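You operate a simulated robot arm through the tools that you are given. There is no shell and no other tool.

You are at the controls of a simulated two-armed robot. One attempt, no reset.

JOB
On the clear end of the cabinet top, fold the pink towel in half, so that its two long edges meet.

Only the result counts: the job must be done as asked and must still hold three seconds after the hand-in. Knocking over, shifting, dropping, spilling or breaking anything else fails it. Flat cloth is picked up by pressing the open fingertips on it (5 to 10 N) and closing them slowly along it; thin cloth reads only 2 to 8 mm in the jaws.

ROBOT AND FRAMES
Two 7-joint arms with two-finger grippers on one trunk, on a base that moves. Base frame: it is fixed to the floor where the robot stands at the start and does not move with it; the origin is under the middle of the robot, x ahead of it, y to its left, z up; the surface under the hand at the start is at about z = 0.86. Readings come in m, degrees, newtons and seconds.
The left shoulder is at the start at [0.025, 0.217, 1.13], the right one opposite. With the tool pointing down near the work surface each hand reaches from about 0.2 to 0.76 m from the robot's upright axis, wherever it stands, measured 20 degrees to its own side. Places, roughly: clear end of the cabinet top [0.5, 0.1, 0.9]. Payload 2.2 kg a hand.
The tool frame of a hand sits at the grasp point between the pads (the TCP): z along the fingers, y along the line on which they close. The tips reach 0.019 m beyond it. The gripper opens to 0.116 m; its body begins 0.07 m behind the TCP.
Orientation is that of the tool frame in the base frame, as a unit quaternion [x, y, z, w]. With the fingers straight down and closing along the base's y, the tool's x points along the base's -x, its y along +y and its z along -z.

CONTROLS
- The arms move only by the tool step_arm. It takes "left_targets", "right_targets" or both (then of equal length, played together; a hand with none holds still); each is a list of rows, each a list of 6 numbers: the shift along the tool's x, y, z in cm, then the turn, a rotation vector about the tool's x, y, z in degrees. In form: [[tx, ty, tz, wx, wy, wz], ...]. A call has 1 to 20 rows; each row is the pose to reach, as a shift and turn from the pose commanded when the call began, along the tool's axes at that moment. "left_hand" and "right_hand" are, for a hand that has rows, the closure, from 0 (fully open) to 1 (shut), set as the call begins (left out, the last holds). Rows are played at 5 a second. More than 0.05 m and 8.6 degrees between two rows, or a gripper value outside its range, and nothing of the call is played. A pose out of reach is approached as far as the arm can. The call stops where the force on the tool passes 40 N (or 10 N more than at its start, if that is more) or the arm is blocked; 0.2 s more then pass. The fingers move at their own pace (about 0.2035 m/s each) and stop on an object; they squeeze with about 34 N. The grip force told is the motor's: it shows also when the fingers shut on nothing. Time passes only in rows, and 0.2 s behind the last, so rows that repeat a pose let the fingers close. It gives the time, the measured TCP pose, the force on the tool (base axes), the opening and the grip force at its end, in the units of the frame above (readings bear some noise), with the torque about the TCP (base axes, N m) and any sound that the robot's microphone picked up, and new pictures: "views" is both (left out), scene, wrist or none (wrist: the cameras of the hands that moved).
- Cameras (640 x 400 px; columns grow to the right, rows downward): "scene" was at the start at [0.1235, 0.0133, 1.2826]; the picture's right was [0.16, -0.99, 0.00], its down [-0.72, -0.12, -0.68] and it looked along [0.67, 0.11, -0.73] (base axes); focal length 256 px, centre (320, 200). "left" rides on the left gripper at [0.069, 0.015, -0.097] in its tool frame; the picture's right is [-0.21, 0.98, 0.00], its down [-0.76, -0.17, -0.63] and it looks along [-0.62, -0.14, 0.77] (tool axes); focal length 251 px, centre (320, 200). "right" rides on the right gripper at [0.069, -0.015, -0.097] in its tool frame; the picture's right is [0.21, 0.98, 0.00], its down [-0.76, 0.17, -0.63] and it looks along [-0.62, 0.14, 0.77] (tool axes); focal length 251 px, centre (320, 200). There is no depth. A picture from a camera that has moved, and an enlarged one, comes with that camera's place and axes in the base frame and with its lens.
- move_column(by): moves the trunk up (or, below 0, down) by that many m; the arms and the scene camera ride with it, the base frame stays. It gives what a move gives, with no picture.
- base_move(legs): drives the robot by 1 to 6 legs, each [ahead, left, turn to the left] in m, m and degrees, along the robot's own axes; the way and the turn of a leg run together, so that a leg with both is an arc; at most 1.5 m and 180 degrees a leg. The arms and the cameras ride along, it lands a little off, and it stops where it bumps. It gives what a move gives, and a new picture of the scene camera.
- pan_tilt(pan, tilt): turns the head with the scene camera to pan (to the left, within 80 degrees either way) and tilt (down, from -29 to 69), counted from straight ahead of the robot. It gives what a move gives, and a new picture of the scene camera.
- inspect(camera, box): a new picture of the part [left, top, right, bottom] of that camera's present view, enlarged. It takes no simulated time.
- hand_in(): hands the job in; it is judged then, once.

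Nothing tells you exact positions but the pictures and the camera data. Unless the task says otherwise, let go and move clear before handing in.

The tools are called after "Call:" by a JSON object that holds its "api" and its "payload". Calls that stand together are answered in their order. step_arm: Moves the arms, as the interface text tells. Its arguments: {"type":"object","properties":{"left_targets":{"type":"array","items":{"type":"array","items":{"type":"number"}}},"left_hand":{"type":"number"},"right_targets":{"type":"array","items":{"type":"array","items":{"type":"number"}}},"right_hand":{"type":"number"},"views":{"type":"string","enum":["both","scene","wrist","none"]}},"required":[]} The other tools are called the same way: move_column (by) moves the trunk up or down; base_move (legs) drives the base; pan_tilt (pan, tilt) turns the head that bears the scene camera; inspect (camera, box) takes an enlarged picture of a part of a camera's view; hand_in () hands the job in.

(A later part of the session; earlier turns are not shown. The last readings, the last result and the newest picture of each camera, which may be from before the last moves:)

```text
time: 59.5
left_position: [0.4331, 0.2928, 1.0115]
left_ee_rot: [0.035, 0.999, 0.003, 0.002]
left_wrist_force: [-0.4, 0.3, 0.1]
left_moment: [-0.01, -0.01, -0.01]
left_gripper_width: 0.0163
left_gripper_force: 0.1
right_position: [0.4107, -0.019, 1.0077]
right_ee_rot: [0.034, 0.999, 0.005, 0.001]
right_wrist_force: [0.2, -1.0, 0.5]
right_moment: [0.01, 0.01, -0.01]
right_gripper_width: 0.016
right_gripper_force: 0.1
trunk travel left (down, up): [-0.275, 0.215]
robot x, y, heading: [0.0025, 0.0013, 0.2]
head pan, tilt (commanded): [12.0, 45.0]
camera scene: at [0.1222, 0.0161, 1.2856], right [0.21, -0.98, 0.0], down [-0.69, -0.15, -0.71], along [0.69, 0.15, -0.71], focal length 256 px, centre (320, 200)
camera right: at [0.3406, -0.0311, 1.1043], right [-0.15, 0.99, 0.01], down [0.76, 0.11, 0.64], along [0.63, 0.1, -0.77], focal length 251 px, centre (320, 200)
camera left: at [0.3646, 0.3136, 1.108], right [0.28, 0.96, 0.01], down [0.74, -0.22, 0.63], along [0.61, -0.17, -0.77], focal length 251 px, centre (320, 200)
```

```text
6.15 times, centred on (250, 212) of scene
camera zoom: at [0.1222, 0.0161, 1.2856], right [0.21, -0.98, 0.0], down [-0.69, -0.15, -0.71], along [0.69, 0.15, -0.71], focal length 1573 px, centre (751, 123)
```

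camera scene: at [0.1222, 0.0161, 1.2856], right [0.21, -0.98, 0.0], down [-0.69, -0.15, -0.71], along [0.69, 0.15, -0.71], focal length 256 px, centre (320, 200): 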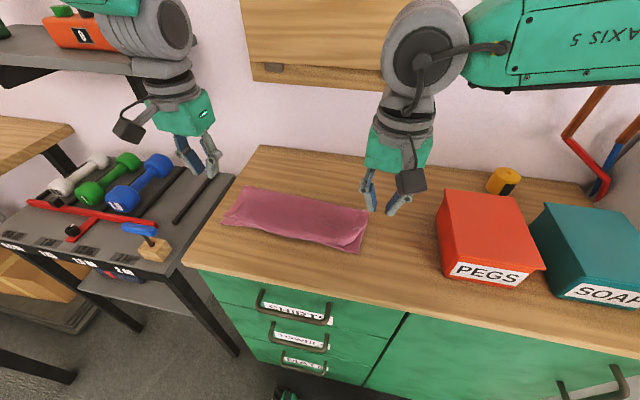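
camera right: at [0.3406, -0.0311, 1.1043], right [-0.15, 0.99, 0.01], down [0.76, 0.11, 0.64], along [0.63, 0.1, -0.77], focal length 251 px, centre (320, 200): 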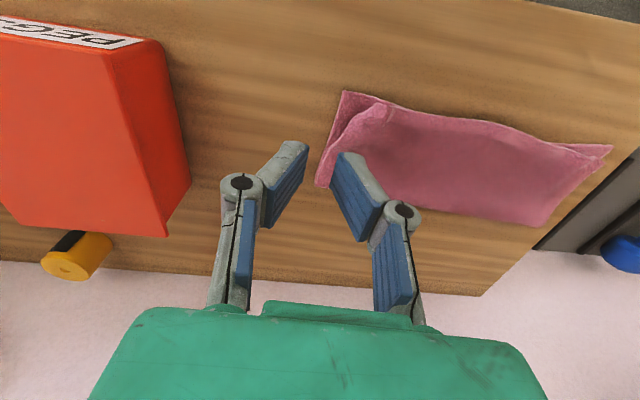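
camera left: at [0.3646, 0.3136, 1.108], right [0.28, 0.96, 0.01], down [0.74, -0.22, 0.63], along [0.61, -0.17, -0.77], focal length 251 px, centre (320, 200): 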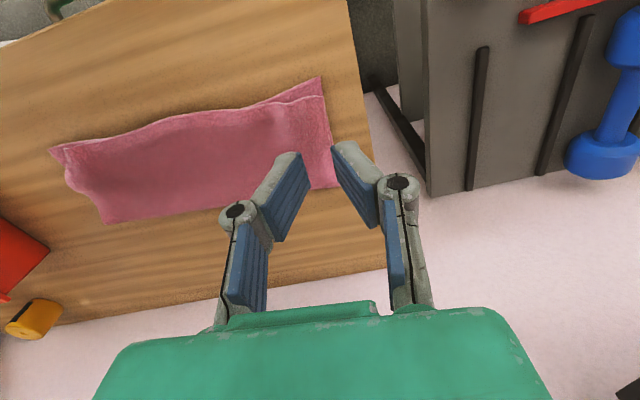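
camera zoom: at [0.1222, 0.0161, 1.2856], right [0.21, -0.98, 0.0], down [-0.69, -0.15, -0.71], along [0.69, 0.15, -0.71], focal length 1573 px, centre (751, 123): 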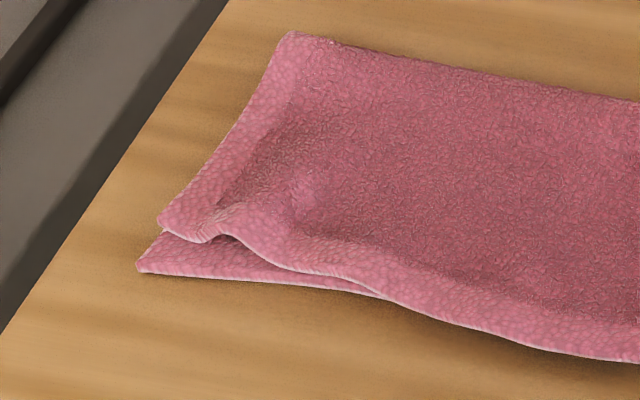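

The top-left corner is 1.6 cm inside its partner and the top-right corner 2.9 cm inside because of a pucker. I'll anchor the towel with the left fingertips mid-hem and drag the top-right corner outward with the right fingertips.

Call:
{"api": "step_arm", "payload": {"left_targets": [[-0.42, -2.55, 2.18, 0, 0, 0], [-0.84, -5.1, 4.36, 0, 0, 0], [-1.25, -7.65, 6.54, 0, 0, 0], [-1.67, -10.2, 8.72, 0, 0, 0], [-2.09, -12.75, 10.9, 0, 0, 0]], "right_targets": [[-0.06, 1.1, 2.0, 0, 0, 0], [-0.12, 2.2, 4.0, 0, 0, 0], [-0.18, 3.3, 6.0, 0, 0, 0], [-0.25, 4.4, 8.0, 0, 0, 0], [-0.31, 5.47, 10.0, 0, 0, 0]], "left_hand": 1.0, "right_hand": 1.0, "views": "both"}}

Call:
{"api": "inspect", "payload": {"camera": "right", "box": [200, 60, 440, 220]}}

```text
time: 60.7
left_position: [0.4431, 0.165, 0.8998]
left_ee_rot: [0.034, 0.999, 0.004, 0.002]
left_wrist_force: [-0.7, -0.3, 0.2]
left_moment: [0.01, 0.04, -0.03]
left_gripper_width: 0.0
left_gripper_force: 28.1
right_position: [0.42, 0.0341, 0.9093]
right_ee_rot: [0.035, 0.999, 0.003, 0.002]
right_wrist_force: [-0.1, 0.6, 0.9]
right_moment: [0.01, 0.03, -0.03]
right_gripper_width: 0.0002
right_gripper_force: 28.4
trunk travel left (down, up): [-0.275, 0.215]
robot x, y, heading: [-0.0005, -0.0018, -0.1]
head pan, tilt (commanded): [12.0, 45.0]
camera scene: at [0.1253, 0.0162, 1.2852], right [0.21, -0.98, 0.0], down [-0.7, -0.15, -0.7], along [0.69, 0.15, -0.71], focal length 256 px, centre (320, 200)
camera right: at [0.3501, 0.0235, 1.0053], right [-0.15, 0.99, 0.01], down [0.76, 0.11, 0.63], along [0.63, 0.1, -0.77], focal length 251 px, centre (320, 200)
camera left: at [0.3757, 0.1854, 0.9967], right [0.28, 0.96, 0.01], down [0.74, -0.22, 0.63], along [0.61, -0.17, -0.77], focal length 251 px, centre (320, 200)
```

scene: 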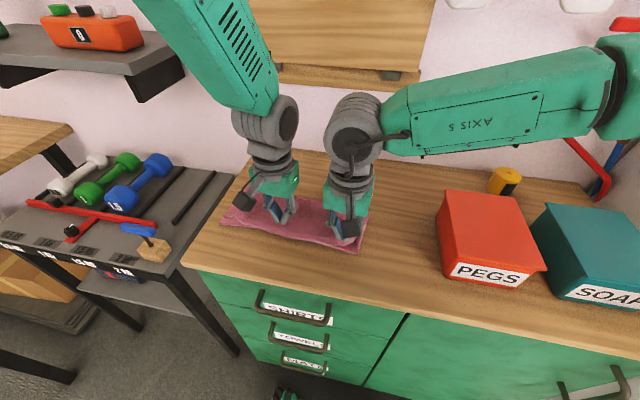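
right: 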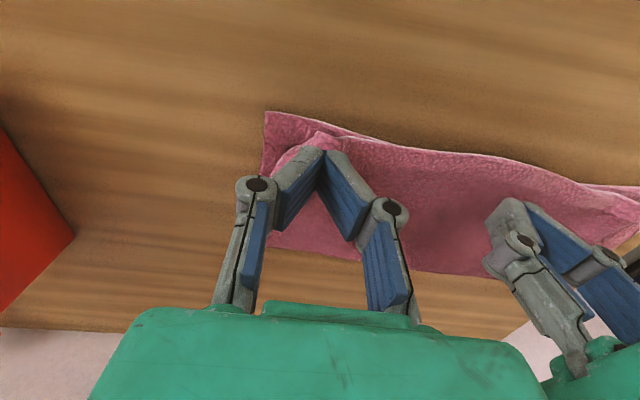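
left: 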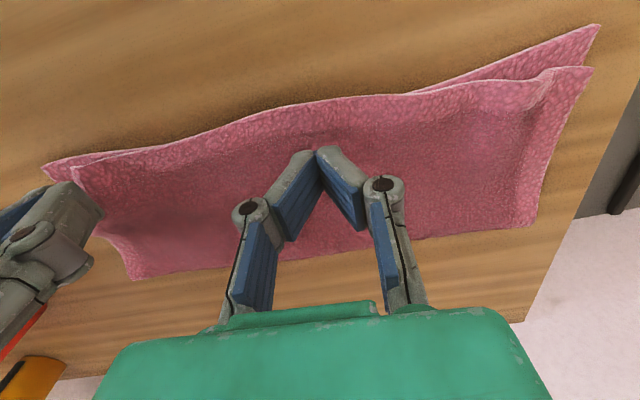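

```text
2.50 times, centred on (320, 140) of right
camera zoom: at [0.3501, 0.0235, 1.0053], right [-0.15, 0.99, 0.01], down [0.76, 0.11, 0.63], along [0.63, 0.1, -0.77], focal length 629 px, centre (320, 350)
```

zoom: 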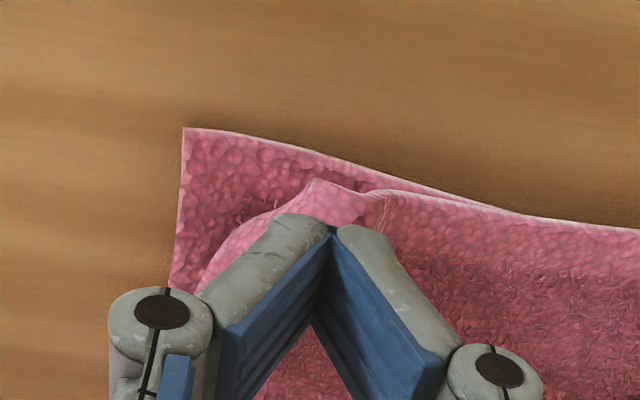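

Call:
{"api": "step_arm", "payload": {"left_targets": [[0, 0, 0.6, 0, 0, 0], [0, 0, 1.1, 0, 0, 0], [0, 0, 1.3, 0, 0, 0], [0, 0, 1.45, 0, 0, 0], [0, 0, 1.45, 0, 0, 0]], "right_targets": [[0, 0, 0.8, 0, 0, 0], [0, 0, 1.4, 0, 0, 0], [0, 0, 1.8, 0, 0, 0], [0, 0, 2.1, 0, 0, 0], [0, 0, 2.2, 0, 0, 0]], "views": "none"}}

```text
time: 61.9
left_position: [0.4436, 0.1656, 0.8856]
left_ee_rot: [0.035, 0.999, 0.005, 0.001]
left_wrist_force: [-0.5, -1.4, 1.8]
left_moment: [0.01, 0.03, 0.0]
left_gripper_width: 0.0001
left_gripper_force: 28.7
right_position: [0.4204, 0.037, 0.8874]
right_ee_rot: [0.035, 0.999, 0.003, 0.002]
right_wrist_force: [0.5, -0.8, 1.0]
right_moment: [-0.01, -0.02, -0.01]
right_gripper_width: 0.0
right_gripper_force: 28.1
trunk travel left (down, up): [-0.275, 0.215]
robot x, y, heading: [0.0018, -0.0006, 0.2]
head pan, tilt (commanded): [12.0, 45.0]
```

Call:
{"api": "step_arm", "payload": {"left_targets": [[0, 0, 0.1, 0, 0, 0], [0, 0, 0.15, 0, 0, 0], [0, 0, 0.15, 0, 0, 0]], "right_targets": [[0, 0, 0.06, 0, 0, 0], [0, 0, 0.12, 0, 0, 0], [0, 0, 0.12, 0, 0, 0]], "views": "none"}}

```text
time: 62.7
left_position: [0.4429, 0.1658, 0.8849]
left_ee_rot: [0.035, 0.999, 0.003, 0.002]
left_wrist_force: [-1.7, -0.1, 5.2]
left_moment: [-0.03, 0.02, 0.02]
left_gripper_width: 0.0
left_gripper_force: 27.9
right_position: [0.4196, 0.0362, 0.8856]
right_ee_rot: [0.034, 0.999, 0.004, 0.002]
right_wrist_force: [0.1, 0.9, 2.3]
right_moment: [-0.03, 0.01, -0.03]
right_gripper_width: 0.0
right_gripper_force: 29.0
trunk travel left (down, up): [-0.275, 0.215]
robot x, y, heading: [0.0001, -0.0006, 0.2]
head pan, tilt (commanded): [12.0, 45.0]
```

Left anchor is at 5 N and right contact at about 2 N. I'll firm up the anchor and drag the right corner outward about 2.8 cm.

Call:
{"api": "step_arm", "payload": {"left_targets": [[0, 0, 0.08, 0, 0, 0], [0, 0, 0.1, 0, 0, 0], [0, 0, 0.1, 0, 0, 0], [0, 0, 0.1, 0, 0, 0], [0, 0, 0.1, 0, 0, 0], [0, 0, 0.1, 0, 0, 0], [0, 0, 0.1, 0, 0, 0], [0, 0, 0.1, 0, 0, 0]], "right_targets": [[0, 0, 0.02, 0, 0, 0], [0, 0, 0.03, 0, 0, 0], [0.03, -0.5, 0.03, 0, 0, 0], [0.07, -1.0, 0.03, 0, 0, 0], [0.1, -1.5, 0.03, 0, 0, 0], [0.14, -2.0, 0.03, 0, 0, 0], [0.17, -2.4, 0.03, 0, 0, 0], [0.2, -2.8, 0.03, 0, 0, 0]], "views": "both"}}

Call:
{"api": "inspect", "payload": {"camera": "right", "box": [200, 60, 440, 220]}}

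Call:
{"api": "inspect", "payload": {"camera": "scene", "box": [200, 165, 390, 275]}}

```text
time: 64.5
left_position: [0.4446, 0.1666, 0.8843]
left_ee_rot: [0.035, 0.999, 0.005, 0.002]
left_wrist_force: [-1.6, -0.1, 14.1]
left_moment: [0.03, 0.08, 0.03]
left_gripper_width: 0.0001
left_gripper_force: 28.5
right_position: [0.4154, 0.008, 0.8856]
right_ee_rot: [0.035, 0.999, 0.003, 0.002]
right_wrist_force: [0.7, 1.1, 1.2]
right_moment: [0.03, -0.03, 0.02]
right_gripper_width: 0.0001
right_gripper_force: 28.1
trunk travel left (down, up): [-0.275, 0.215]
robot x, y, heading: [0.0029, -0.0007, -0.1]
head pan, tilt (commanded): [12.0, 45.0]
camera scene: at [0.1222, 0.0161, 1.2857], right [0.21, -0.98, 0.0], down [-0.69, -0.15, -0.71], along [0.69, 0.15, -0.71], focal length 256 px, centre (320, 200)
camera right: at [0.3445, -0.003, 0.9818], right [-0.15, 0.99, 0.01], down [0.76, 0.11, 0.64], along [0.63, 0.1, -0.77], focal length 251 px, centre (320, 200)
camera left: at [0.3761, 0.1861, 0.9806], right [0.28, 0.96, 0.01], down [0.74, -0.22, 0.63], along [0.61, -0.17, -0.77], focal length 251 px, centre (320, 200)
```

scene: 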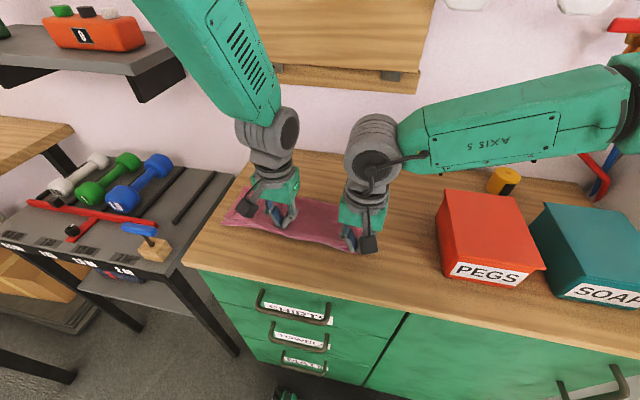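
right: 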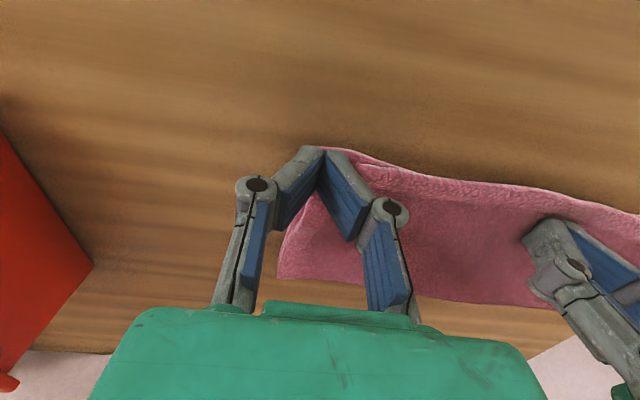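
left: 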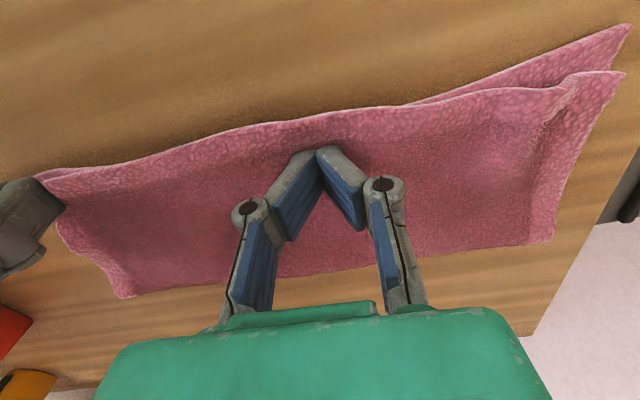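

```text
2.50 times, centred on (320, 140) of right
camera zoom: at [0.3445, -0.003, 0.9818], right [-0.15, 0.99, 0.01], down [0.76, 0.11, 0.64], along [0.63, 0.1, -0.77], focal length 629 px, centre (320, 350)
```

zoom: 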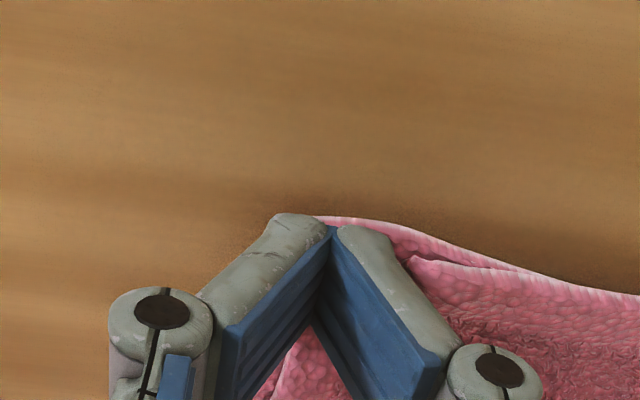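

```text
3.37 times, centred on (295, 220) of scene
camera zoom: at [0.1222, 0.0161, 1.2857], right [0.21, -0.98, 0.0], down [-0.69, -0.15, -0.71], along [0.69, 0.15, -0.71], focal length 861 px, centre (404, 133)
```

zoom: 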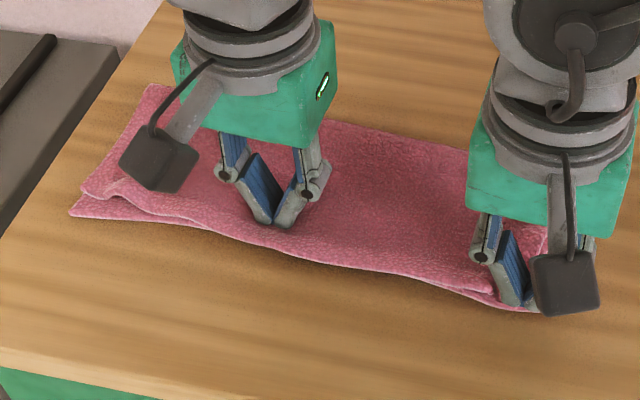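

Call:
{"api": "step_arm", "payload": {"right_targets": [[0, 0, -1.5, 0, 0, 0], [0, -1, -4, 0, 0, 0], [0, -4, -7, 0, 0, 0], [0, -7, -9, 0, 0, 0]], "views": "both"}}

Call:
{"api": "inspect", "payload": {"camera": "scene", "box": [300, 195, 380, 262]}}

```text
time: 65.5
left_position: [0.4436, 0.1639, 0.8847]
left_ee_rot: [0.035, 0.999, 0.005, 0.001]
left_wrist_force: [-0.8, 2.5, 13.0]
left_moment: [0.05, 0.01, 0.03]
left_gripper_width: 0.0
left_gripper_force: 28.2
right_position: [0.4113, -0.0638, 0.976]
right_ee_rot: [0.034, 0.999, 0.005, 0.002]
right_wrist_force: [-0.1, 0.9, 0.0]
right_moment: [0.01, 0.02, -0.01]
right_gripper_width: 0.0002
right_gripper_force: 28.0
trunk travel left (down, up): [-0.275, 0.215]
robot x, y, heading: [0.0044, -0.0024, -0.2]
head pan, tilt (commanded): [12.0, 45.0]
camera scene: at [0.1222, 0.014, 1.2856], right [0.21, -0.98, 0.0], down [-0.69, -0.15, -0.71], along [0.69, 0.15, -0.71], focal length 256 px, centre (320, 200)
camera right: at [0.3409, -0.0752, 1.0718], right [-0.15, 0.99, 0.01], down [0.76, 0.11, 0.64], along [0.63, 0.1, -0.77], focal length 251 px, centre (320, 200)
```

scene: 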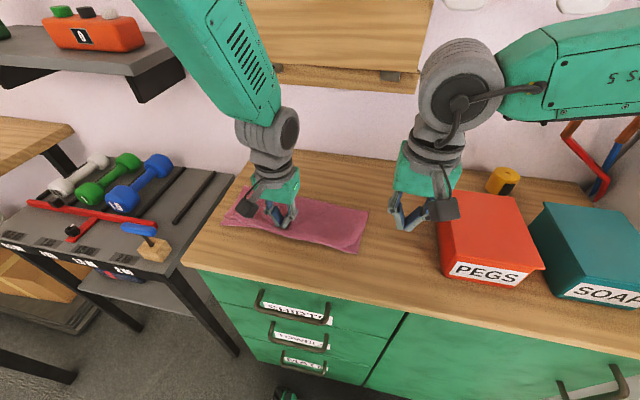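
right: 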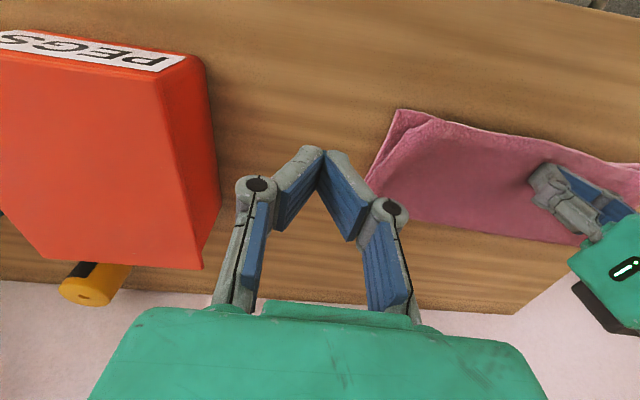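

```text
5.97 times, centred on (340, 228) of scene
camera zoom: at [0.1222, 0.014, 1.2856], right [0.21, -0.98, 0.0], down [-0.69, -0.15, -0.71], along [0.69, 0.15, -0.71], focal length 1526 px, centre (201, 30)
```

zoom: 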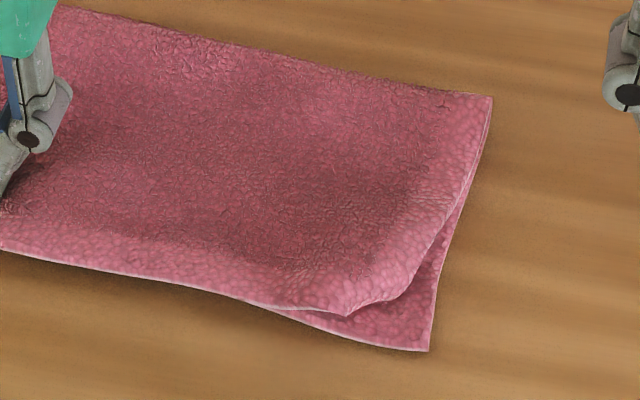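

Better: the pucker has flattened, but the top-right corner is still about 2.7 cm inside. I'll press more firmly and drag it again.

Call:
{"api": "step_arm", "payload": {"right_targets": [[-0.03, 2.5, 1.5, 0, 0, 0], [-0.06, 5.0, 3.2, 0, 0, 0], [-0.09, 7.4, 5.2, 0, 0, 0], [-0.11, 9.78, 7.4, 0, 0, 0], [-0.11, 9.78, 8.4, 0, 0, 0], [-0.11, 9.78, 8.9, 0, 0, 0], [-0.11, 9.78, 9.1, 0, 0, 0], [-0.11, 9.78, 9.1, 0, 0, 0]], "views": "none"}}

```text
time: 67.3
left_position: [0.4452, 0.1644, 0.8831]
left_ee_rot: [0.035, 0.999, 0.005, 0.002]
left_wrist_force: [1.2, -1.1, 12.2]
left_moment: [-0.04, -0.05, 0.01]
left_gripper_width: 0.0
left_gripper_force: 28.3
right_position: [0.4181, 0.0356, 0.8852]
right_ee_rot: [0.035, 0.999, 0.005, 0.002]
right_wrist_force: [0.9, 0.3, 7.4]
right_moment: [0.0, 0.0, 0.03]
right_gripper_width: 0.0
right_gripper_force: 28.2
trunk travel left (down, up): [-0.275, 0.215]
robot x, y, heading: [-0.0009, -0.0006, -0.0]
head pan, tilt (commanded): [12.0, 45.0]
```

Call:
{"api": "step_arm", "payload": {"right_targets": [[0.02, -0.3, 0, 0, 0, 0], [0.04, -0.6, 0.01, 0, 0, 0], [0.06, -0.9, 0.01, 0, 0, 0], [0.08, -1.2, 0.02, 0, 0, 0], [0.1, -1.5, 0.02, 0, 0, 0], [0.12, -1.8, 0.03, 0, 0, 0], [0.14, -2.1, 0.03, 0, 0, 0], [0.16, -2.4, 0.03, 0, 0, 0], [0.18, -2.7, 0.03, 0, 0, 0]], "views": "both"}}

Call:
{"api": "inspect", "payload": {"camera": "right", "box": [200, 60, 440, 220]}}

Call:
{"api": "inspect", "payload": {"camera": "scene", "box": [200, 165, 390, 275]}}

```text
time: 69.3
left_position: [0.4433, 0.1658, 0.884]
left_ee_rot: [0.035, 0.999, 0.004, 0.003]
left_wrist_force: [1.3, -5.5, 13.0]
left_moment: [-0.05, -0.01, 0.01]
left_gripper_width: 0.0
left_gripper_force: 28.4
right_position: [0.4136, 0.0087, 0.8858]
right_ee_rot: [0.035, 0.999, 0.003, 0.002]
right_wrist_force: [-0.1, 4.5, 6.1]
right_moment: [0.14, -0.01, 0.01]
right_gripper_width: 0.0
right_gripper_force: 29.2
trunk travel left (down, up): [-0.275, 0.215]
robot x, y, heading: [0.0014, 0.0002, -0.1]
head pan, tilt (commanded): [12.0, 45.0]
camera scene: at [0.1222, 0.0158, 1.2857], right [0.21, -0.98, 0.0], down [-0.69, -0.15, -0.71], along [0.69, 0.15, -0.71], focal length 256 px, centre (320, 200)
camera right: at [0.3447, -0.0025, 0.9807], right [-0.15, 0.99, 0.01], down [0.76, 0.11, 0.64], along [0.63, 0.1, -0.77], focal length 251 px, centre (320, 200)
```

scene: 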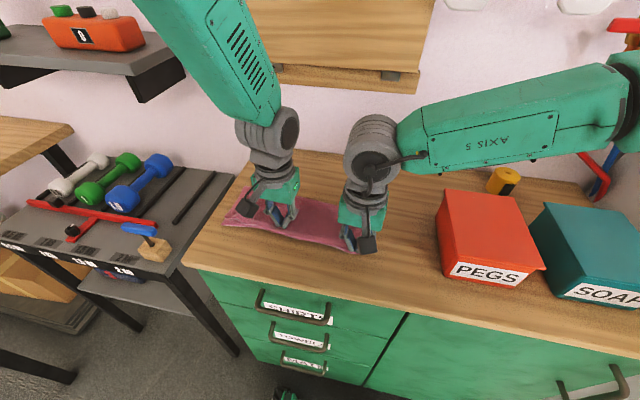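
right: 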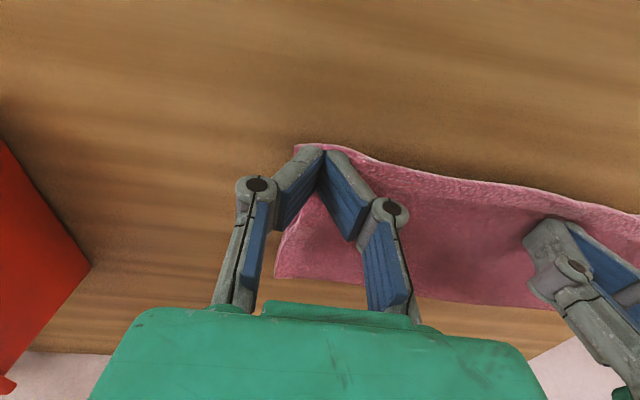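

```text
2.50 times, centred on (320, 140) of right
camera zoom: at [0.3447, -0.0025, 0.9807], right [-0.15, 0.99, 0.01], down [0.76, 0.11, 0.64], along [0.63, 0.1, -0.77], focal length 629 px, centre (320, 350)
```

zoom: 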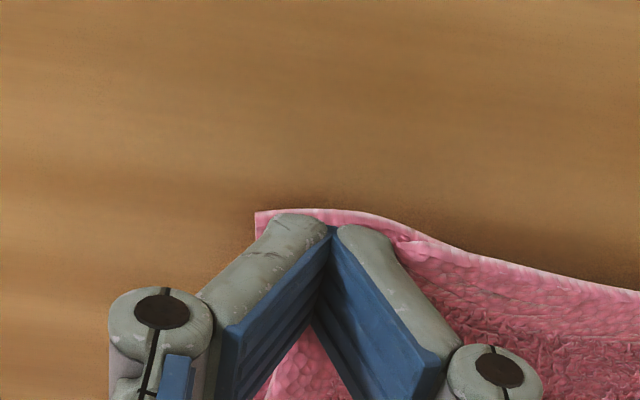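

```text
3.37 times, centred on (295, 220) of scene
camera zoom: at [0.1222, 0.0158, 1.2857], right [0.21, -0.98, 0.0], down [-0.69, -0.15, -0.71], along [0.69, 0.15, -0.71], focal length 861 px, centre (404, 133)
```

zoom: 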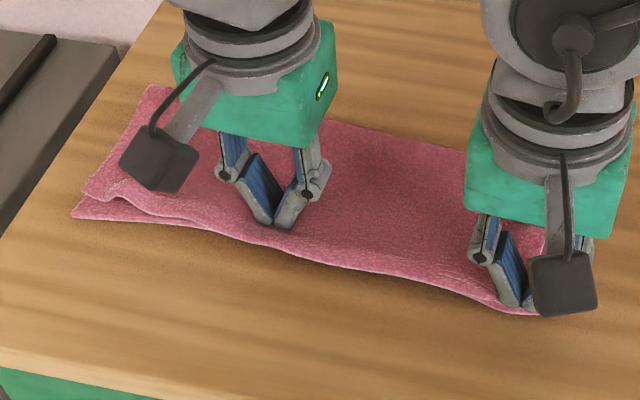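

Call:
{"api": "step_arm", "payload": {"right_targets": [[0, 0, -1.5, 0, 0, 0], [0, -1, -4, 0, 0, 0], [0, -4, -7, 0, 0, 0], [0, -7, -9, 0, 0, 0]], "views": "both"}}

Call:
{"api": "inspect", "payload": {"camera": "scene", "box": [300, 195, 380, 262]}}

Call:
{"api": "inspect", "payload": {"camera": "right", "box": [340, 80, 560, 250]}}

```text
time: 70.3
left_position: [0.4443, 0.1649, 0.8831]
left_ee_rot: [0.035, 0.999, 0.005, 0.001]
left_wrist_force: [-0.5, 1.8, 12.7]
left_moment: [0.07, -0.03, 0.0]
left_gripper_width: 0.0
left_gripper_force: 28.5
right_position: [0.4076, -0.0643, 0.975]
right_ee_rot: [0.035, 0.999, 0.004, 0.001]
right_wrist_force: [0.2, -0.8, 0.0]
right_moment: [0.01, 0.01, 0.02]
right_gripper_width: 0.0
right_gripper_force: 28.8
trunk travel left (down, up): [-0.275, 0.215]
robot x, y, heading: [-0.005, 0.0003, -0.4]
head pan, tilt (commanded): [12.0, 45.0]
camera scene: at [0.1224, 0.0138, 1.2856], right [0.21, -0.98, 0.0], down [-0.69, -0.15, -0.71], along [0.69, 0.15, -0.71], focal length 256 px, centre (320, 200)
camera right: at [0.3381, -0.0753, 1.0715], right [-0.15, 0.99, 0.01], down [0.76, 0.11, 0.64], along [0.63, 0.1, -0.77], focal length 251 px, centre (320, 200)
```

scene: 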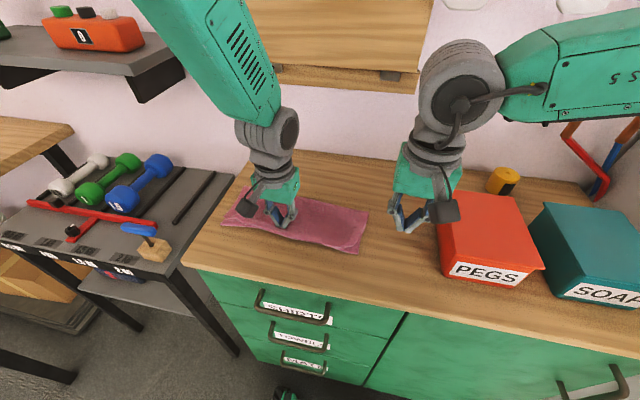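
right: 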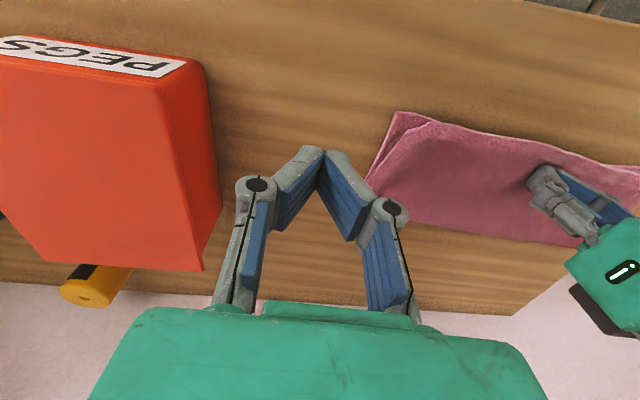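

```text
5.97 times, centred on (340, 228) of scene
camera zoom: at [0.1224, 0.0138, 1.2856], right [0.21, -0.98, 0.0], down [-0.69, -0.15, -0.71], along [0.69, 0.15, -0.71], focal length 1526 px, centre (201, 30)
```

zoom: 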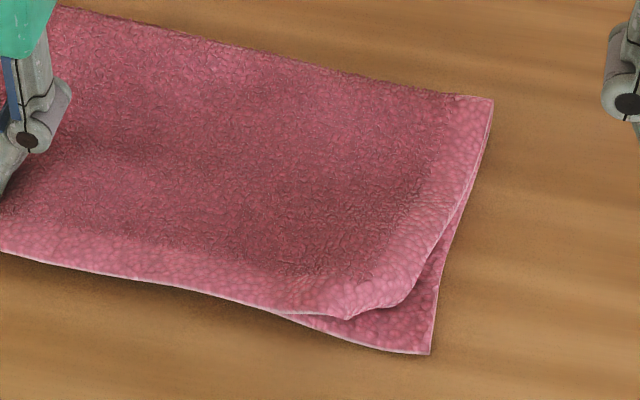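

```text
2.35 times, centred on (450, 165) of right
camera zoom: at [0.3381, -0.0753, 1.0715], right [-0.15, 0.99, 0.01], down [0.76, 0.11, 0.64], along [0.63, 0.1, -0.77], focal length 592 px, centre (14, 282)
```

zoom: 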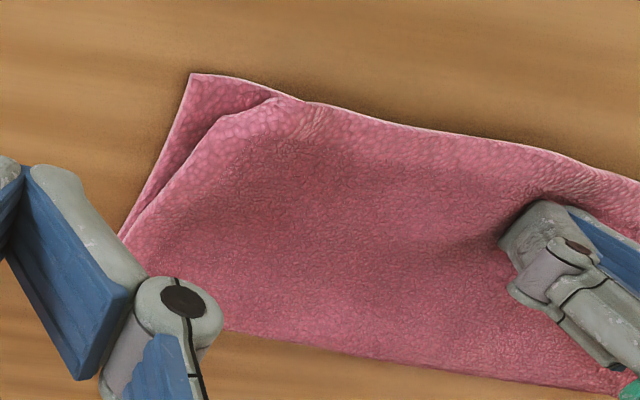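

The right corner's edge shows no hem line along its rim, so the last 3–4 cm of that corner is folded under like a dog-ear. I'll bring the right hand over the hem just inside the dog-ear to pinch and lift it so the corner can drop open.

Call:
{"api": "step_arm", "payload": {"right_targets": [[0.05, 3.1, 1.0, 0, 0, 0], [0.1, 6.3, 2.5, 0, 0, 0], [0.15, 9.5, 4.8, 0, 0, 0], [0.18, 12.57, 7.3, 0, 0, 0]], "right_hand": 0.72, "views": "wrist"}}

Call:
{"api": "inspect", "payload": {"camera": "right", "box": [160, 50, 480, 250]}}

```text
time: 71.3
left_position: [0.4449, 0.1665, 0.8836]
left_ee_rot: [0.035, 0.999, 0.004, 0.001]
left_wrist_force: [-1.7, -3.3, 13.3]
left_moment: [-0.06, 0.03, -0.03]
left_gripper_width: 0.0
left_gripper_force: 28.6
right_position: [0.416, 0.0661, 0.9033]
right_ee_rot: [0.034, 0.999, 0.004, 0.002]
right_wrist_force: [0.0, 0.4, 0.2]
right_moment: [0.0, 0.02, 0.01]
right_gripper_width: 0.0325
right_gripper_force: 0.1
trunk travel left (down, up): [-0.275, 0.215]
robot x, y, heading: [0.0004, 0.0016, 0.1]
head pan, tilt (commanded): [12.0, 45.0]
camera right: at [0.3453, 0.056, 0.9996], right [-0.15, 0.99, 0.01], down [0.76, 0.11, 0.64], along [0.63, 0.1, -0.77], focal length 251 px, centre (320, 200)
```

right: 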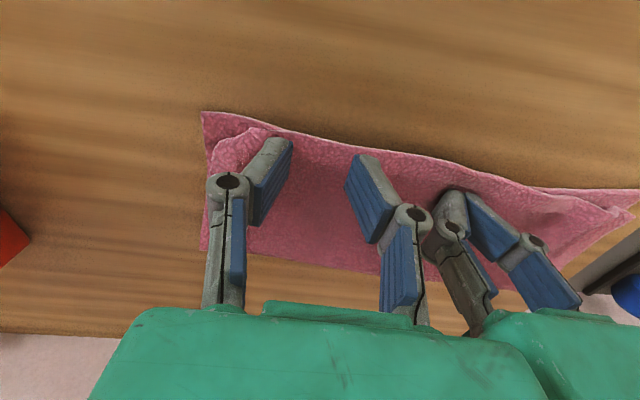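

```text
2.00 times, centred on (320, 150) of right
camera zoom: at [0.3453, 0.056, 0.9996], right [-0.15, 0.99, 0.01], down [0.76, 0.11, 0.64], along [0.63, 0.1, -0.77], focal length 503 px, centre (320, 300)
```

zoom: 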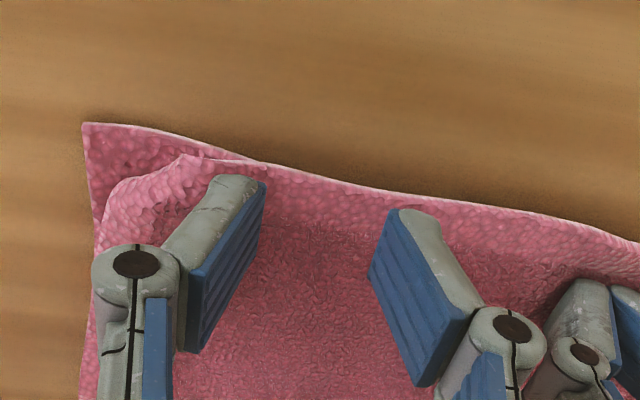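

The fingers straddle the hem well inside the dog-ear (which starts at y≈0.03). Lowering to press.

Call:
{"api": "step_arm", "payload": {"right_targets": [[0, 0, 0.8, 0, 0, 0], [0, 0, 1.4, 0, 0, 0], [0, 0, 1.7, 0, 0, 0], [0, 0, 1.85, 0, 0, 0], [0, 0, 1.85, 0, 0, 0]], "views": "none"}}

```text
time: 72.5
left_position: [0.4444, 0.1648, 0.8836]
left_ee_rot: [0.035, 0.999, 0.003, 0.002]
left_wrist_force: [1.6, -0.2, 10.5]
left_moment: [-0.01, -0.01, 0.04]
left_gripper_width: 0.0
left_gripper_force: 29.0
right_position: [0.417, 0.0659, 0.8833]
right_ee_rot: [0.035, 0.999, 0.005, 0.002]
right_wrist_force: [1.2, 0.3, 9.1]
right_moment: [0.05, -0.04, 0.01]
right_gripper_width: 0.0342
right_gripper_force: 0.0
trunk travel left (down, up): [-0.275, 0.215]
robot x, y, heading: [0.0003, -0.0007, 0.1]
head pan, tilt (commanded): [12.0, 45.0]
```

Call:
{"api": "step_arm", "payload": {"right_targets": [[0, 0, -0.03, 0, 0, 0], [0, 0, -0.03, 0, 0, 0]], "right_hand": 0.78, "views": "none"}}

Call:
{"api": "step_arm", "payload": {"right_targets": [[0, 0, 0, 0, 0, 0], [0, 0, 0, 0, 0, 0]], "right_hand": 0.83, "views": "wrist"}}

Call:
{"api": "inspect", "payload": {"camera": "right", "box": [160, 50, 480, 250]}}

```text
time: 73.1
left_position: [0.4442, 0.1647, 0.8827]
left_ee_rot: [0.035, 0.999, 0.003, 0.002]
left_wrist_force: [1.7, -2.3, 12.7]
left_moment: [-0.1, -0.03, 0.01]
left_gripper_width: 0.0
left_gripper_force: 28.2
right_position: [0.4167, 0.0638, 0.8839]
right_ee_rot: [0.035, 0.999, 0.004, 0.002]
right_wrist_force: [1.2, 3.0, 6.8]
right_moment: [0.13, -0.05, 0.04]
right_gripper_width: 0.0229
right_gripper_force: 4.6
trunk travel left (down, up): [-0.275, 0.215]
robot x, y, heading: [0.0006, -0.0021, -0.1]
head pan, tilt (commanded): [12.0, 45.0]
```

```text
time: 73.7
left_position: [0.4437, 0.1655, 0.8841]
left_ee_rot: [0.035, 0.999, 0.003, 0.002]
left_wrist_force: [2.4, -1.3, 11.4]
left_moment: [-0.04, -0.05, 0.04]
left_gripper_width: 0.0002
left_gripper_force: 28.6
right_position: [0.4154, 0.0644, 0.8837]
right_ee_rot: [0.036, 0.999, 0.003, 0.001]
right_wrist_force: [1.1, 0.7, 9.2]
right_moment: [0.04, -0.03, -0.01]
right_gripper_width: 0.0207
right_gripper_force: 0.2
trunk travel left (down, up): [-0.275, 0.215]
robot x, y, heading: [-0.0041, -0.0039, 0.1]
head pan, tilt (commanded): [12.0, 45.0]
camera right: at [0.3462, 0.0536, 0.9802], right [-0.15, 0.99, 0.01], down [0.76, 0.11, 0.64], along [0.63, 0.1, -0.77], focal length 251 px, centre (320, 200)
```

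right: 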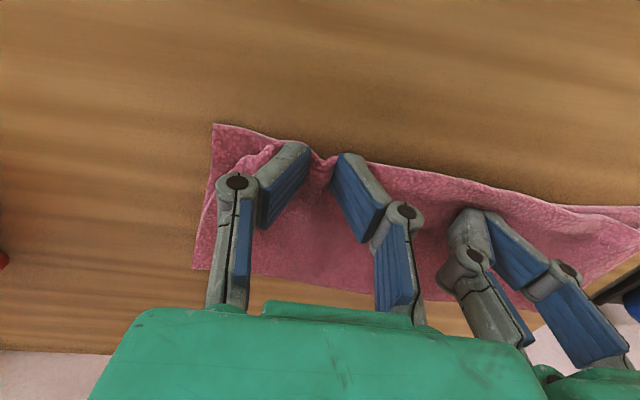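

```text
2.00 times, centred on (320, 150) of right
camera zoom: at [0.3462, 0.0536, 0.9802], right [-0.15, 0.99, 0.01], down [0.76, 0.11, 0.64], along [0.63, 0.1, -0.77], focal length 503 px, centre (320, 300)
```

zoom: 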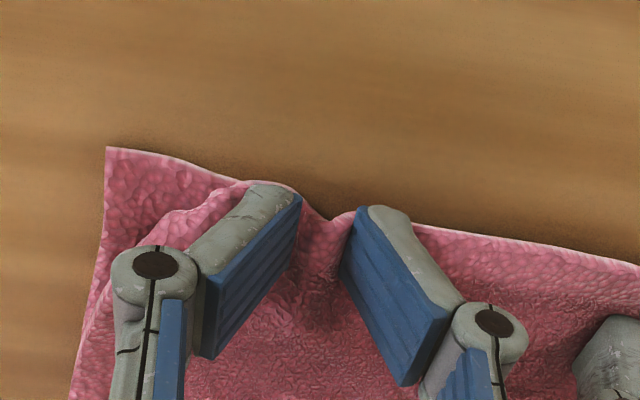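

Call:
{"api": "step_arm", "payload": {"right_targets": [[0, 0, 0, 0, 0, 0], [0, 0, 0, 0, 0, 0]], "right_hand": 0.89, "views": "none"}}

Call:
{"api": "step_arm", "payload": {"right_targets": [[0, 0, 0, 0, 0, 0], [0, 0, 0, 0, 0, 0]], "right_hand": 0.95, "views": "wrist"}}

Call:
{"api": "inspect", "payload": {"camera": "right", "box": [160, 50, 480, 250]}}

```text
time: 74.3
left_position: [0.4443, 0.1653, 0.8838]
left_ee_rot: [0.034, 0.999, 0.004, 0.002]
left_wrist_force: [1.7, -3.8, 12.6]
left_moment: [-0.05, -0.06, 0.04]
left_gripper_width: 0.0
left_gripper_force: 28.3
right_position: [0.4167, 0.0648, 0.8833]
right_ee_rot: [0.035, 0.999, 0.004, 0.002]
right_wrist_force: [-0.3, 2.3, 9.8]
right_moment: [0.04, -0.07, 0.03]
right_gripper_width: 0.0138
right_gripper_force: 0.0
trunk travel left (down, up): [-0.275, 0.215]
robot x, y, heading: [0.0025, -0.0008, -0.1]
head pan, tilt (commanded): [12.0, 45.0]
```

```text
time: 74.9
left_position: [0.4447, 0.1651, 0.8842]
left_ee_rot: [0.034, 0.999, 0.003, 0.002]
left_wrist_force: [1.1, -5.5, 11.4]
left_moment: [-0.1, -0.03, 0.06]
left_gripper_width: 0.0001
left_gripper_force: 28.2
right_position: [0.4176, 0.0648, 0.8852]
right_ee_rot: [0.035, 0.999, 0.005, 0.002]
right_wrist_force: [1.4, 6.6, 11.1]
right_moment: [0.12, -0.05, 0.06]
right_gripper_width: 0.006
right_gripper_force: 11.5
trunk travel left (down, up): [-0.275, 0.215]
robot x, y, heading: [0.0018, 0.002, -0.1]
head pan, tilt (commanded): [12.0, 45.0]
camera right: at [0.3461, 0.0539, 0.9803], right [-0.15, 0.99, 0.01], down [0.76, 0.11, 0.64], along [0.63, 0.1, -0.77], focal length 251 px, centre (320, 200)
```

right: 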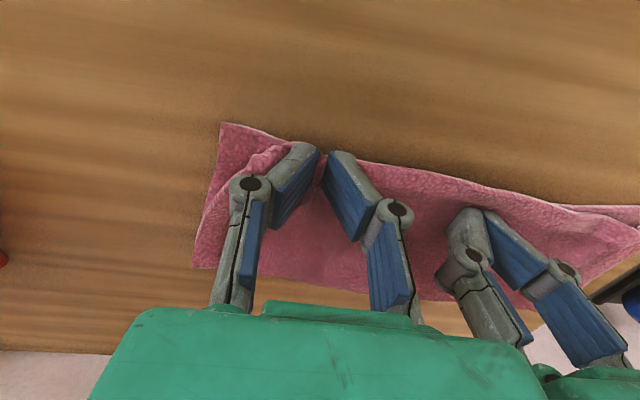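

```text
2.00 times, centred on (320, 150) of right
camera zoom: at [0.3461, 0.0539, 0.9803], right [-0.15, 0.99, 0.01], down [0.76, 0.11, 0.64], along [0.63, 0.1, -0.77], focal length 503 px, centre (320, 300)
```

zoom: 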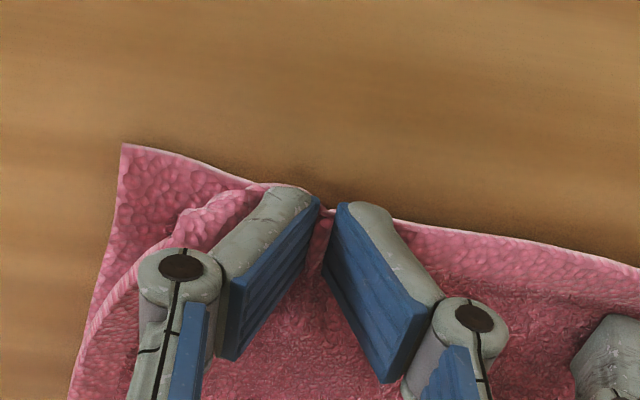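

Call:
{"api": "step_arm", "payload": {"right_targets": [[0, 0.2, 0, 0, 0, 0], [0, 0.2, 0, 0, 0, 0], [0, 0.2, 0, 0, 0, 0]], "right_hand": 1.0, "views": "none"}}

Call:
{"api": "step_arm", "payload": {"left_targets": [[0, 0, -1, 0, 0, 0], [0, 0, -3, 0, 0, 0], [0, 3, -6, 0, 0, 0], [0, 7, -8, 0, 0, 0]], "views": "both"}}

Call:
{"api": "inspect", "payload": {"camera": "scene", "box": [200, 165, 390, 275]}}

```text
time: 75.7
left_position: [0.4424, 0.1652, 0.8845]
left_ee_rot: [0.035, 0.999, 0.004, 0.002]
left_wrist_force: [1.9, -3.9, 10.0]
left_moment: [-0.05, 0.0, 0.02]
left_gripper_width: 0.0
left_gripper_force: 27.9
right_position: [0.4166, 0.0659, 0.8841]
right_ee_rot: [0.035, 0.999, 0.005, 0.001]
right_wrist_force: [0.3, 1.9, 13.0]
right_moment: [-0.01, -0.04, 0.03]
right_gripper_width: 0.0047
right_gripper_force: 32.9
trunk travel left (down, up): [-0.275, 0.215]
robot x, y, heading: [0.0013, -0.0038, -0.1]
head pan, tilt (commanded): [12.0, 45.0]
```

```text
time: 76.7
left_position: [0.4488, 0.2372, 0.9619]
left_ee_rot: [0.035, 0.999, 0.003, 0.002]
left_wrist_force: [0.7, 0.2, -0.2]
left_moment: [-0.02, -0.02, -0.01]
left_gripper_width: 0.0
left_gripper_force: 28.2
right_position: [0.4158, 0.0675, 0.8848]
right_ee_rot: [0.035, 0.999, 0.002, 0.002]
right_wrist_force: [-1.8, -3.8, 16.0]
right_moment: [-0.09, -0.03, 0.0]
right_gripper_width: 0.0041
right_gripper_force: 32.7
trunk travel left (down, up): [-0.275, 0.215]
robot x, y, heading: [-0.0003, -0.0008, -0.1]
head pan, tilt (commanded): [12.0, 45.0]
camera scene: at [0.1219, 0.0191, 1.2857], right [0.21, -0.98, 0.0], down [-0.69, -0.15, -0.71], along [0.69, 0.15, -0.71], focal length 256 px, centre (320, 200)
camera left: at [0.3819, 0.2586, 1.0588], right [0.28, 0.96, 0.01], down [0.74, -0.22, 0.63], along [0.61, -0.17, -0.77], focal length 251 px, centre (320, 200)
```

scene: 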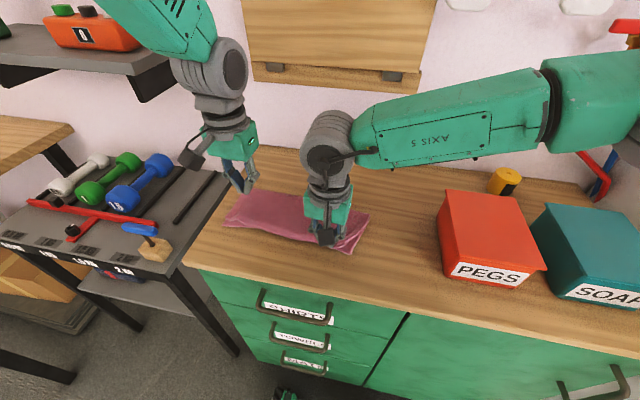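
left: 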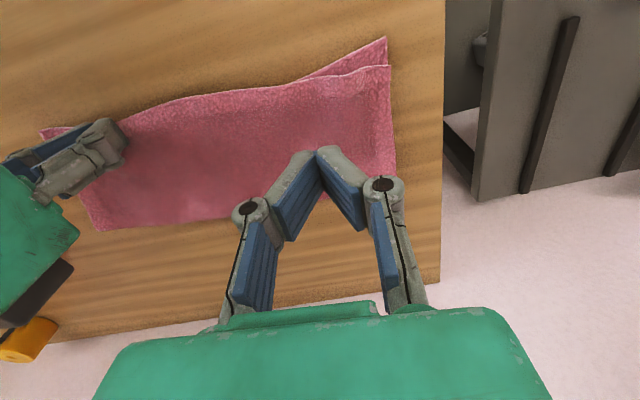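

```text
3.37 times, centred on (295, 220) of scene
camera zoom: at [0.1219, 0.0191, 1.2857], right [0.21, -0.98, 0.0], down [-0.69, -0.15, -0.71], along [0.69, 0.15, -0.71], focal length 861 px, centre (404, 133)
```

zoom: 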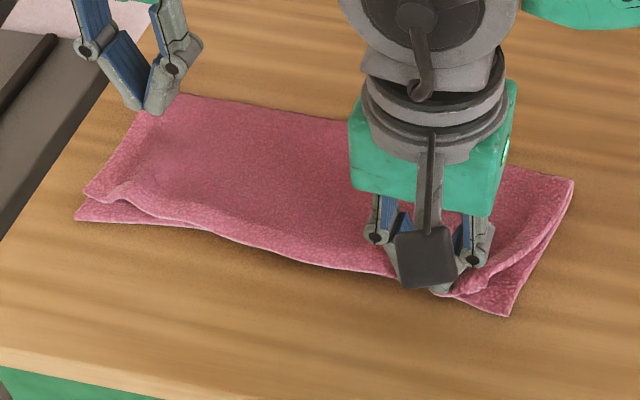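

The right hand holds about 4.5 mm of cloth. I'll lift slowly and check that only the top layer rises.

Call:
{"api": "step_arm", "payload": {"right_targets": [[0, 0, -0.8, 0, 0, 0], [0, 0, -1.7, 0, 0, 0], [0, 0, -2.6, 0, 0, 0], [0, 0, -3.5, 0, 0, 0]], "views": "both"}}

Call:
{"api": "inspect", "payload": {"camera": "scene", "box": [200, 165, 390, 275]}}

Call:
{"api": "inspect", "payload": {"camera": "right", "box": [120, 50, 440, 250]}}

```text
time: 77.7
left_position: [0.45, 0.2367, 0.9601]
left_ee_rot: [0.036, 0.999, 0.004, 0.001]
left_wrist_force: [0.2, 0.4, -0.1]
left_moment: [0.0, 0.02, -0.02]
left_gripper_width: 0.0001
left_gripper_force: 28.5
right_position: [0.417, 0.067, 0.9189]
right_ee_rot: [0.035, 0.999, 0.003, 0.002]
right_wrist_force: [0.3, -0.3, -1.0]
right_moment: [-0.02, 0.0, -0.02]
right_gripper_width: 0.0043
right_gripper_force: 32.8
trunk travel left (down, up): [-0.275, 0.215]
robot x, y, heading: [-0.0024, 0.001, 0.2]
head pan, tilt (commanded): [12.0, 45.0]
camera scene: at [0.1238, 0.0177, 1.2854], right [0.21, -0.98, 0.0], down [-0.69, -0.15, -0.7], along [0.69, 0.15, -0.71], focal length 256 px, centre (320, 200)
camera right: at [0.3464, 0.0558, 1.0148], right [-0.15, 0.99, 0.01], down [0.76, 0.11, 0.64], along [0.63, 0.1, -0.77], focal length 251 px, centre (320, 200)
```

scene: 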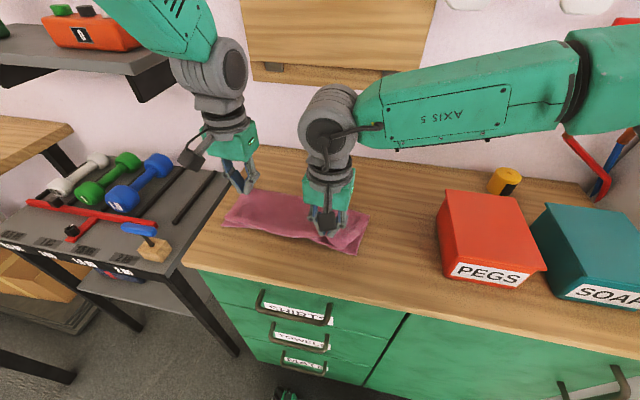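
right: 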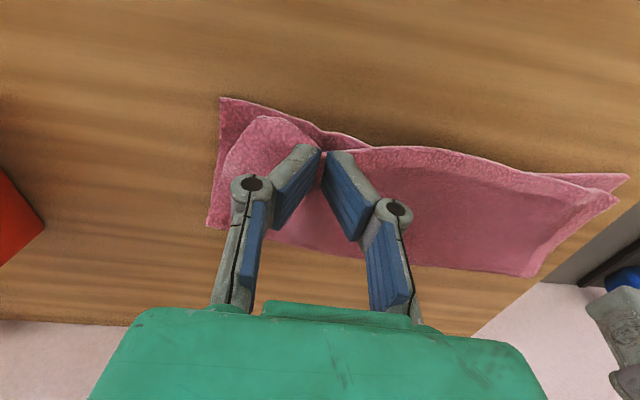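

```text
3.37 times, centred on (295, 220) of scene
camera zoom: at [0.1238, 0.0177, 1.2854], right [0.21, -0.98, 0.0], down [-0.69, -0.15, -0.7], along [0.69, 0.15, -0.71], focal length 861 px, centre (404, 133)
```

zoom: 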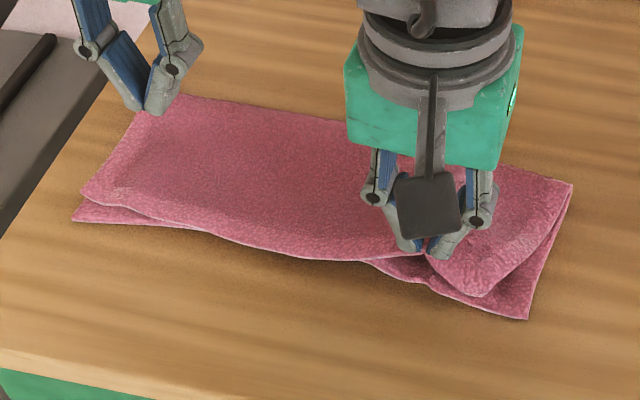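

```text
2.00 times, centred on (280, 150) of right
camera zoom: at [0.3464, 0.0558, 1.0148], right [-0.15, 0.99, 0.01], down [0.76, 0.11, 0.64], along [0.63, 0.1, -0.77], focal length 503 px, centre (400, 300)
```

zoom: 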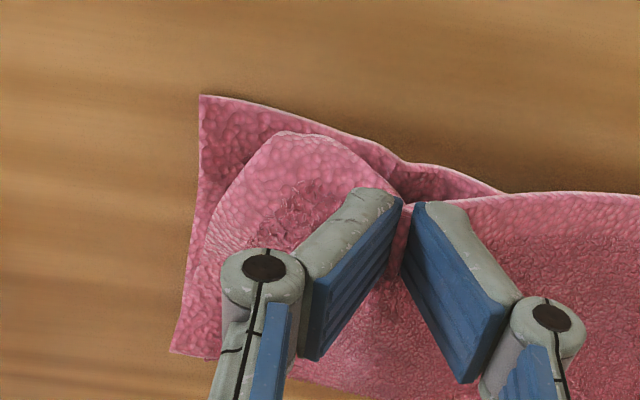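

Only the top layer rises. I'll lift further and swing it outward so the tucked corner can drop open.

Call:
{"api": "step_arm", "payload": {"right_targets": [[0.3, -0.5, -1, 0, 0, 0], [0.6, -1.0, -2, 0, 0, 0], [1.0, -1.5, -3, 0, 0, 0], [1.0, -1.5, -3.5, 0, 0, 0], [1.0, -1.5, -3.5, 0, 0, 0]], "views": "both"}}

Call:
{"api": "inspect", "payload": {"camera": "scene", "box": [290, 175, 400, 275]}}

Call:
{"api": "inspect", "payload": {"camera": "right", "box": [120, 50, 440, 250]}}

```text
time: 78.9
left_position: [0.4508, 0.2367, 0.9616]
left_ee_rot: [0.035, 0.999, 0.004, 0.001]
left_wrist_force: [0.1, 0.0, -0.6]
left_moment: [0.03, 0.02, -0.02]
left_gripper_width: 0.0
left_gripper_force: 29.0
right_position: [0.4056, 0.0524, 0.9551]
right_ee_rot: [0.035, 0.999, 0.004, 0.001]
right_wrist_force: [-0.1, 0.1, -0.6]
right_moment: [0.0, 0.02, -0.01]
right_gripper_width: 0.004
right_gripper_force: 32.7
trunk travel left (down, up): [-0.275, 0.215]
robot x, y, heading: [0.0008, 0.0037, 0.1]
head pan, tilt (commanded): [12.0, 45.0]
camera scene: at [0.124, 0.0176, 1.2853], right [0.21, -0.98, 0.0], down [-0.69, -0.15, -0.7], along [0.69, 0.15, -0.71], focal length 256 px, centre (320, 200)
camera right: at [0.336, 0.0417, 1.0498], right [-0.15, 0.99, 0.01], down [0.76, 0.11, 0.64], along [0.63, 0.1, -0.77], focal length 251 px, centre (320, 200)
```

scene: 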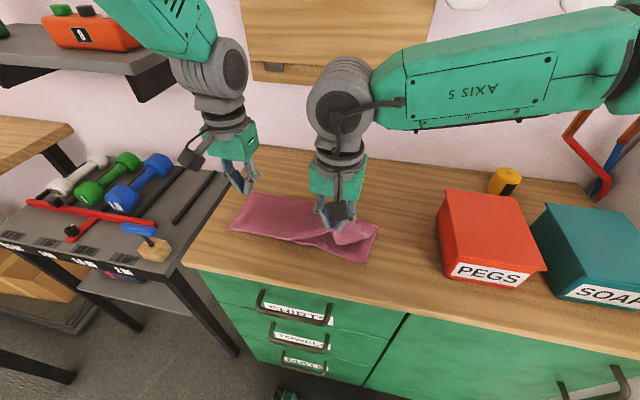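
right: 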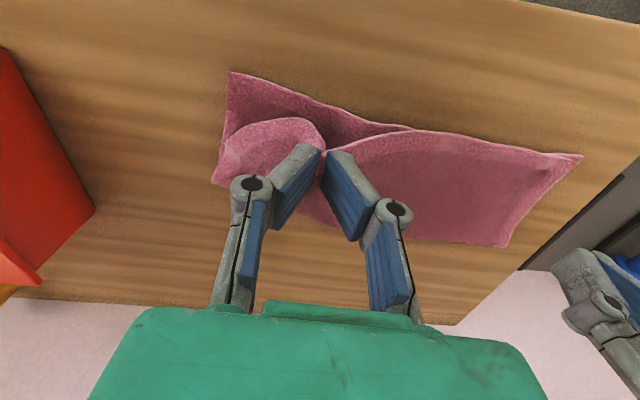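

```text
4.00 times, centred on (345, 225) of scene
camera zoom: at [0.124, 0.0176, 1.2853], right [0.21, -0.98, 0.0], down [-0.69, -0.15, -0.7], along [0.69, 0.15, -0.71], focal length 1022 px, centre (220, 100)
```

zoom: 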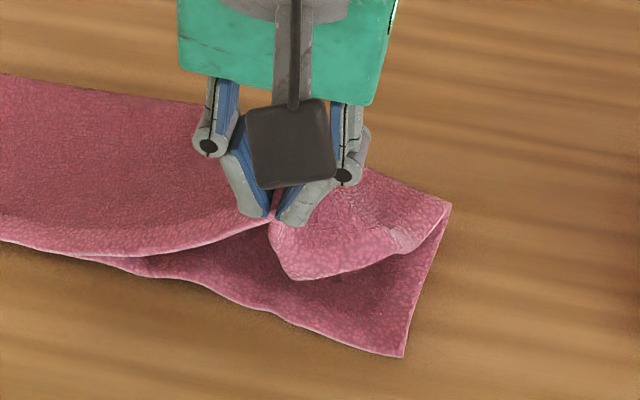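

```text
2.00 times, centred on (280, 150) of right
camera zoom: at [0.336, 0.0417, 1.0498], right [-0.15, 0.99, 0.01], down [0.76, 0.11, 0.64], along [0.63, 0.1, -0.77], focal length 503 px, centre (400, 300)
```

zoom: 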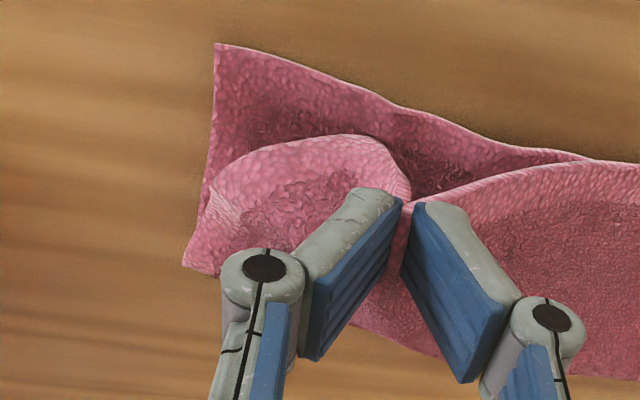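

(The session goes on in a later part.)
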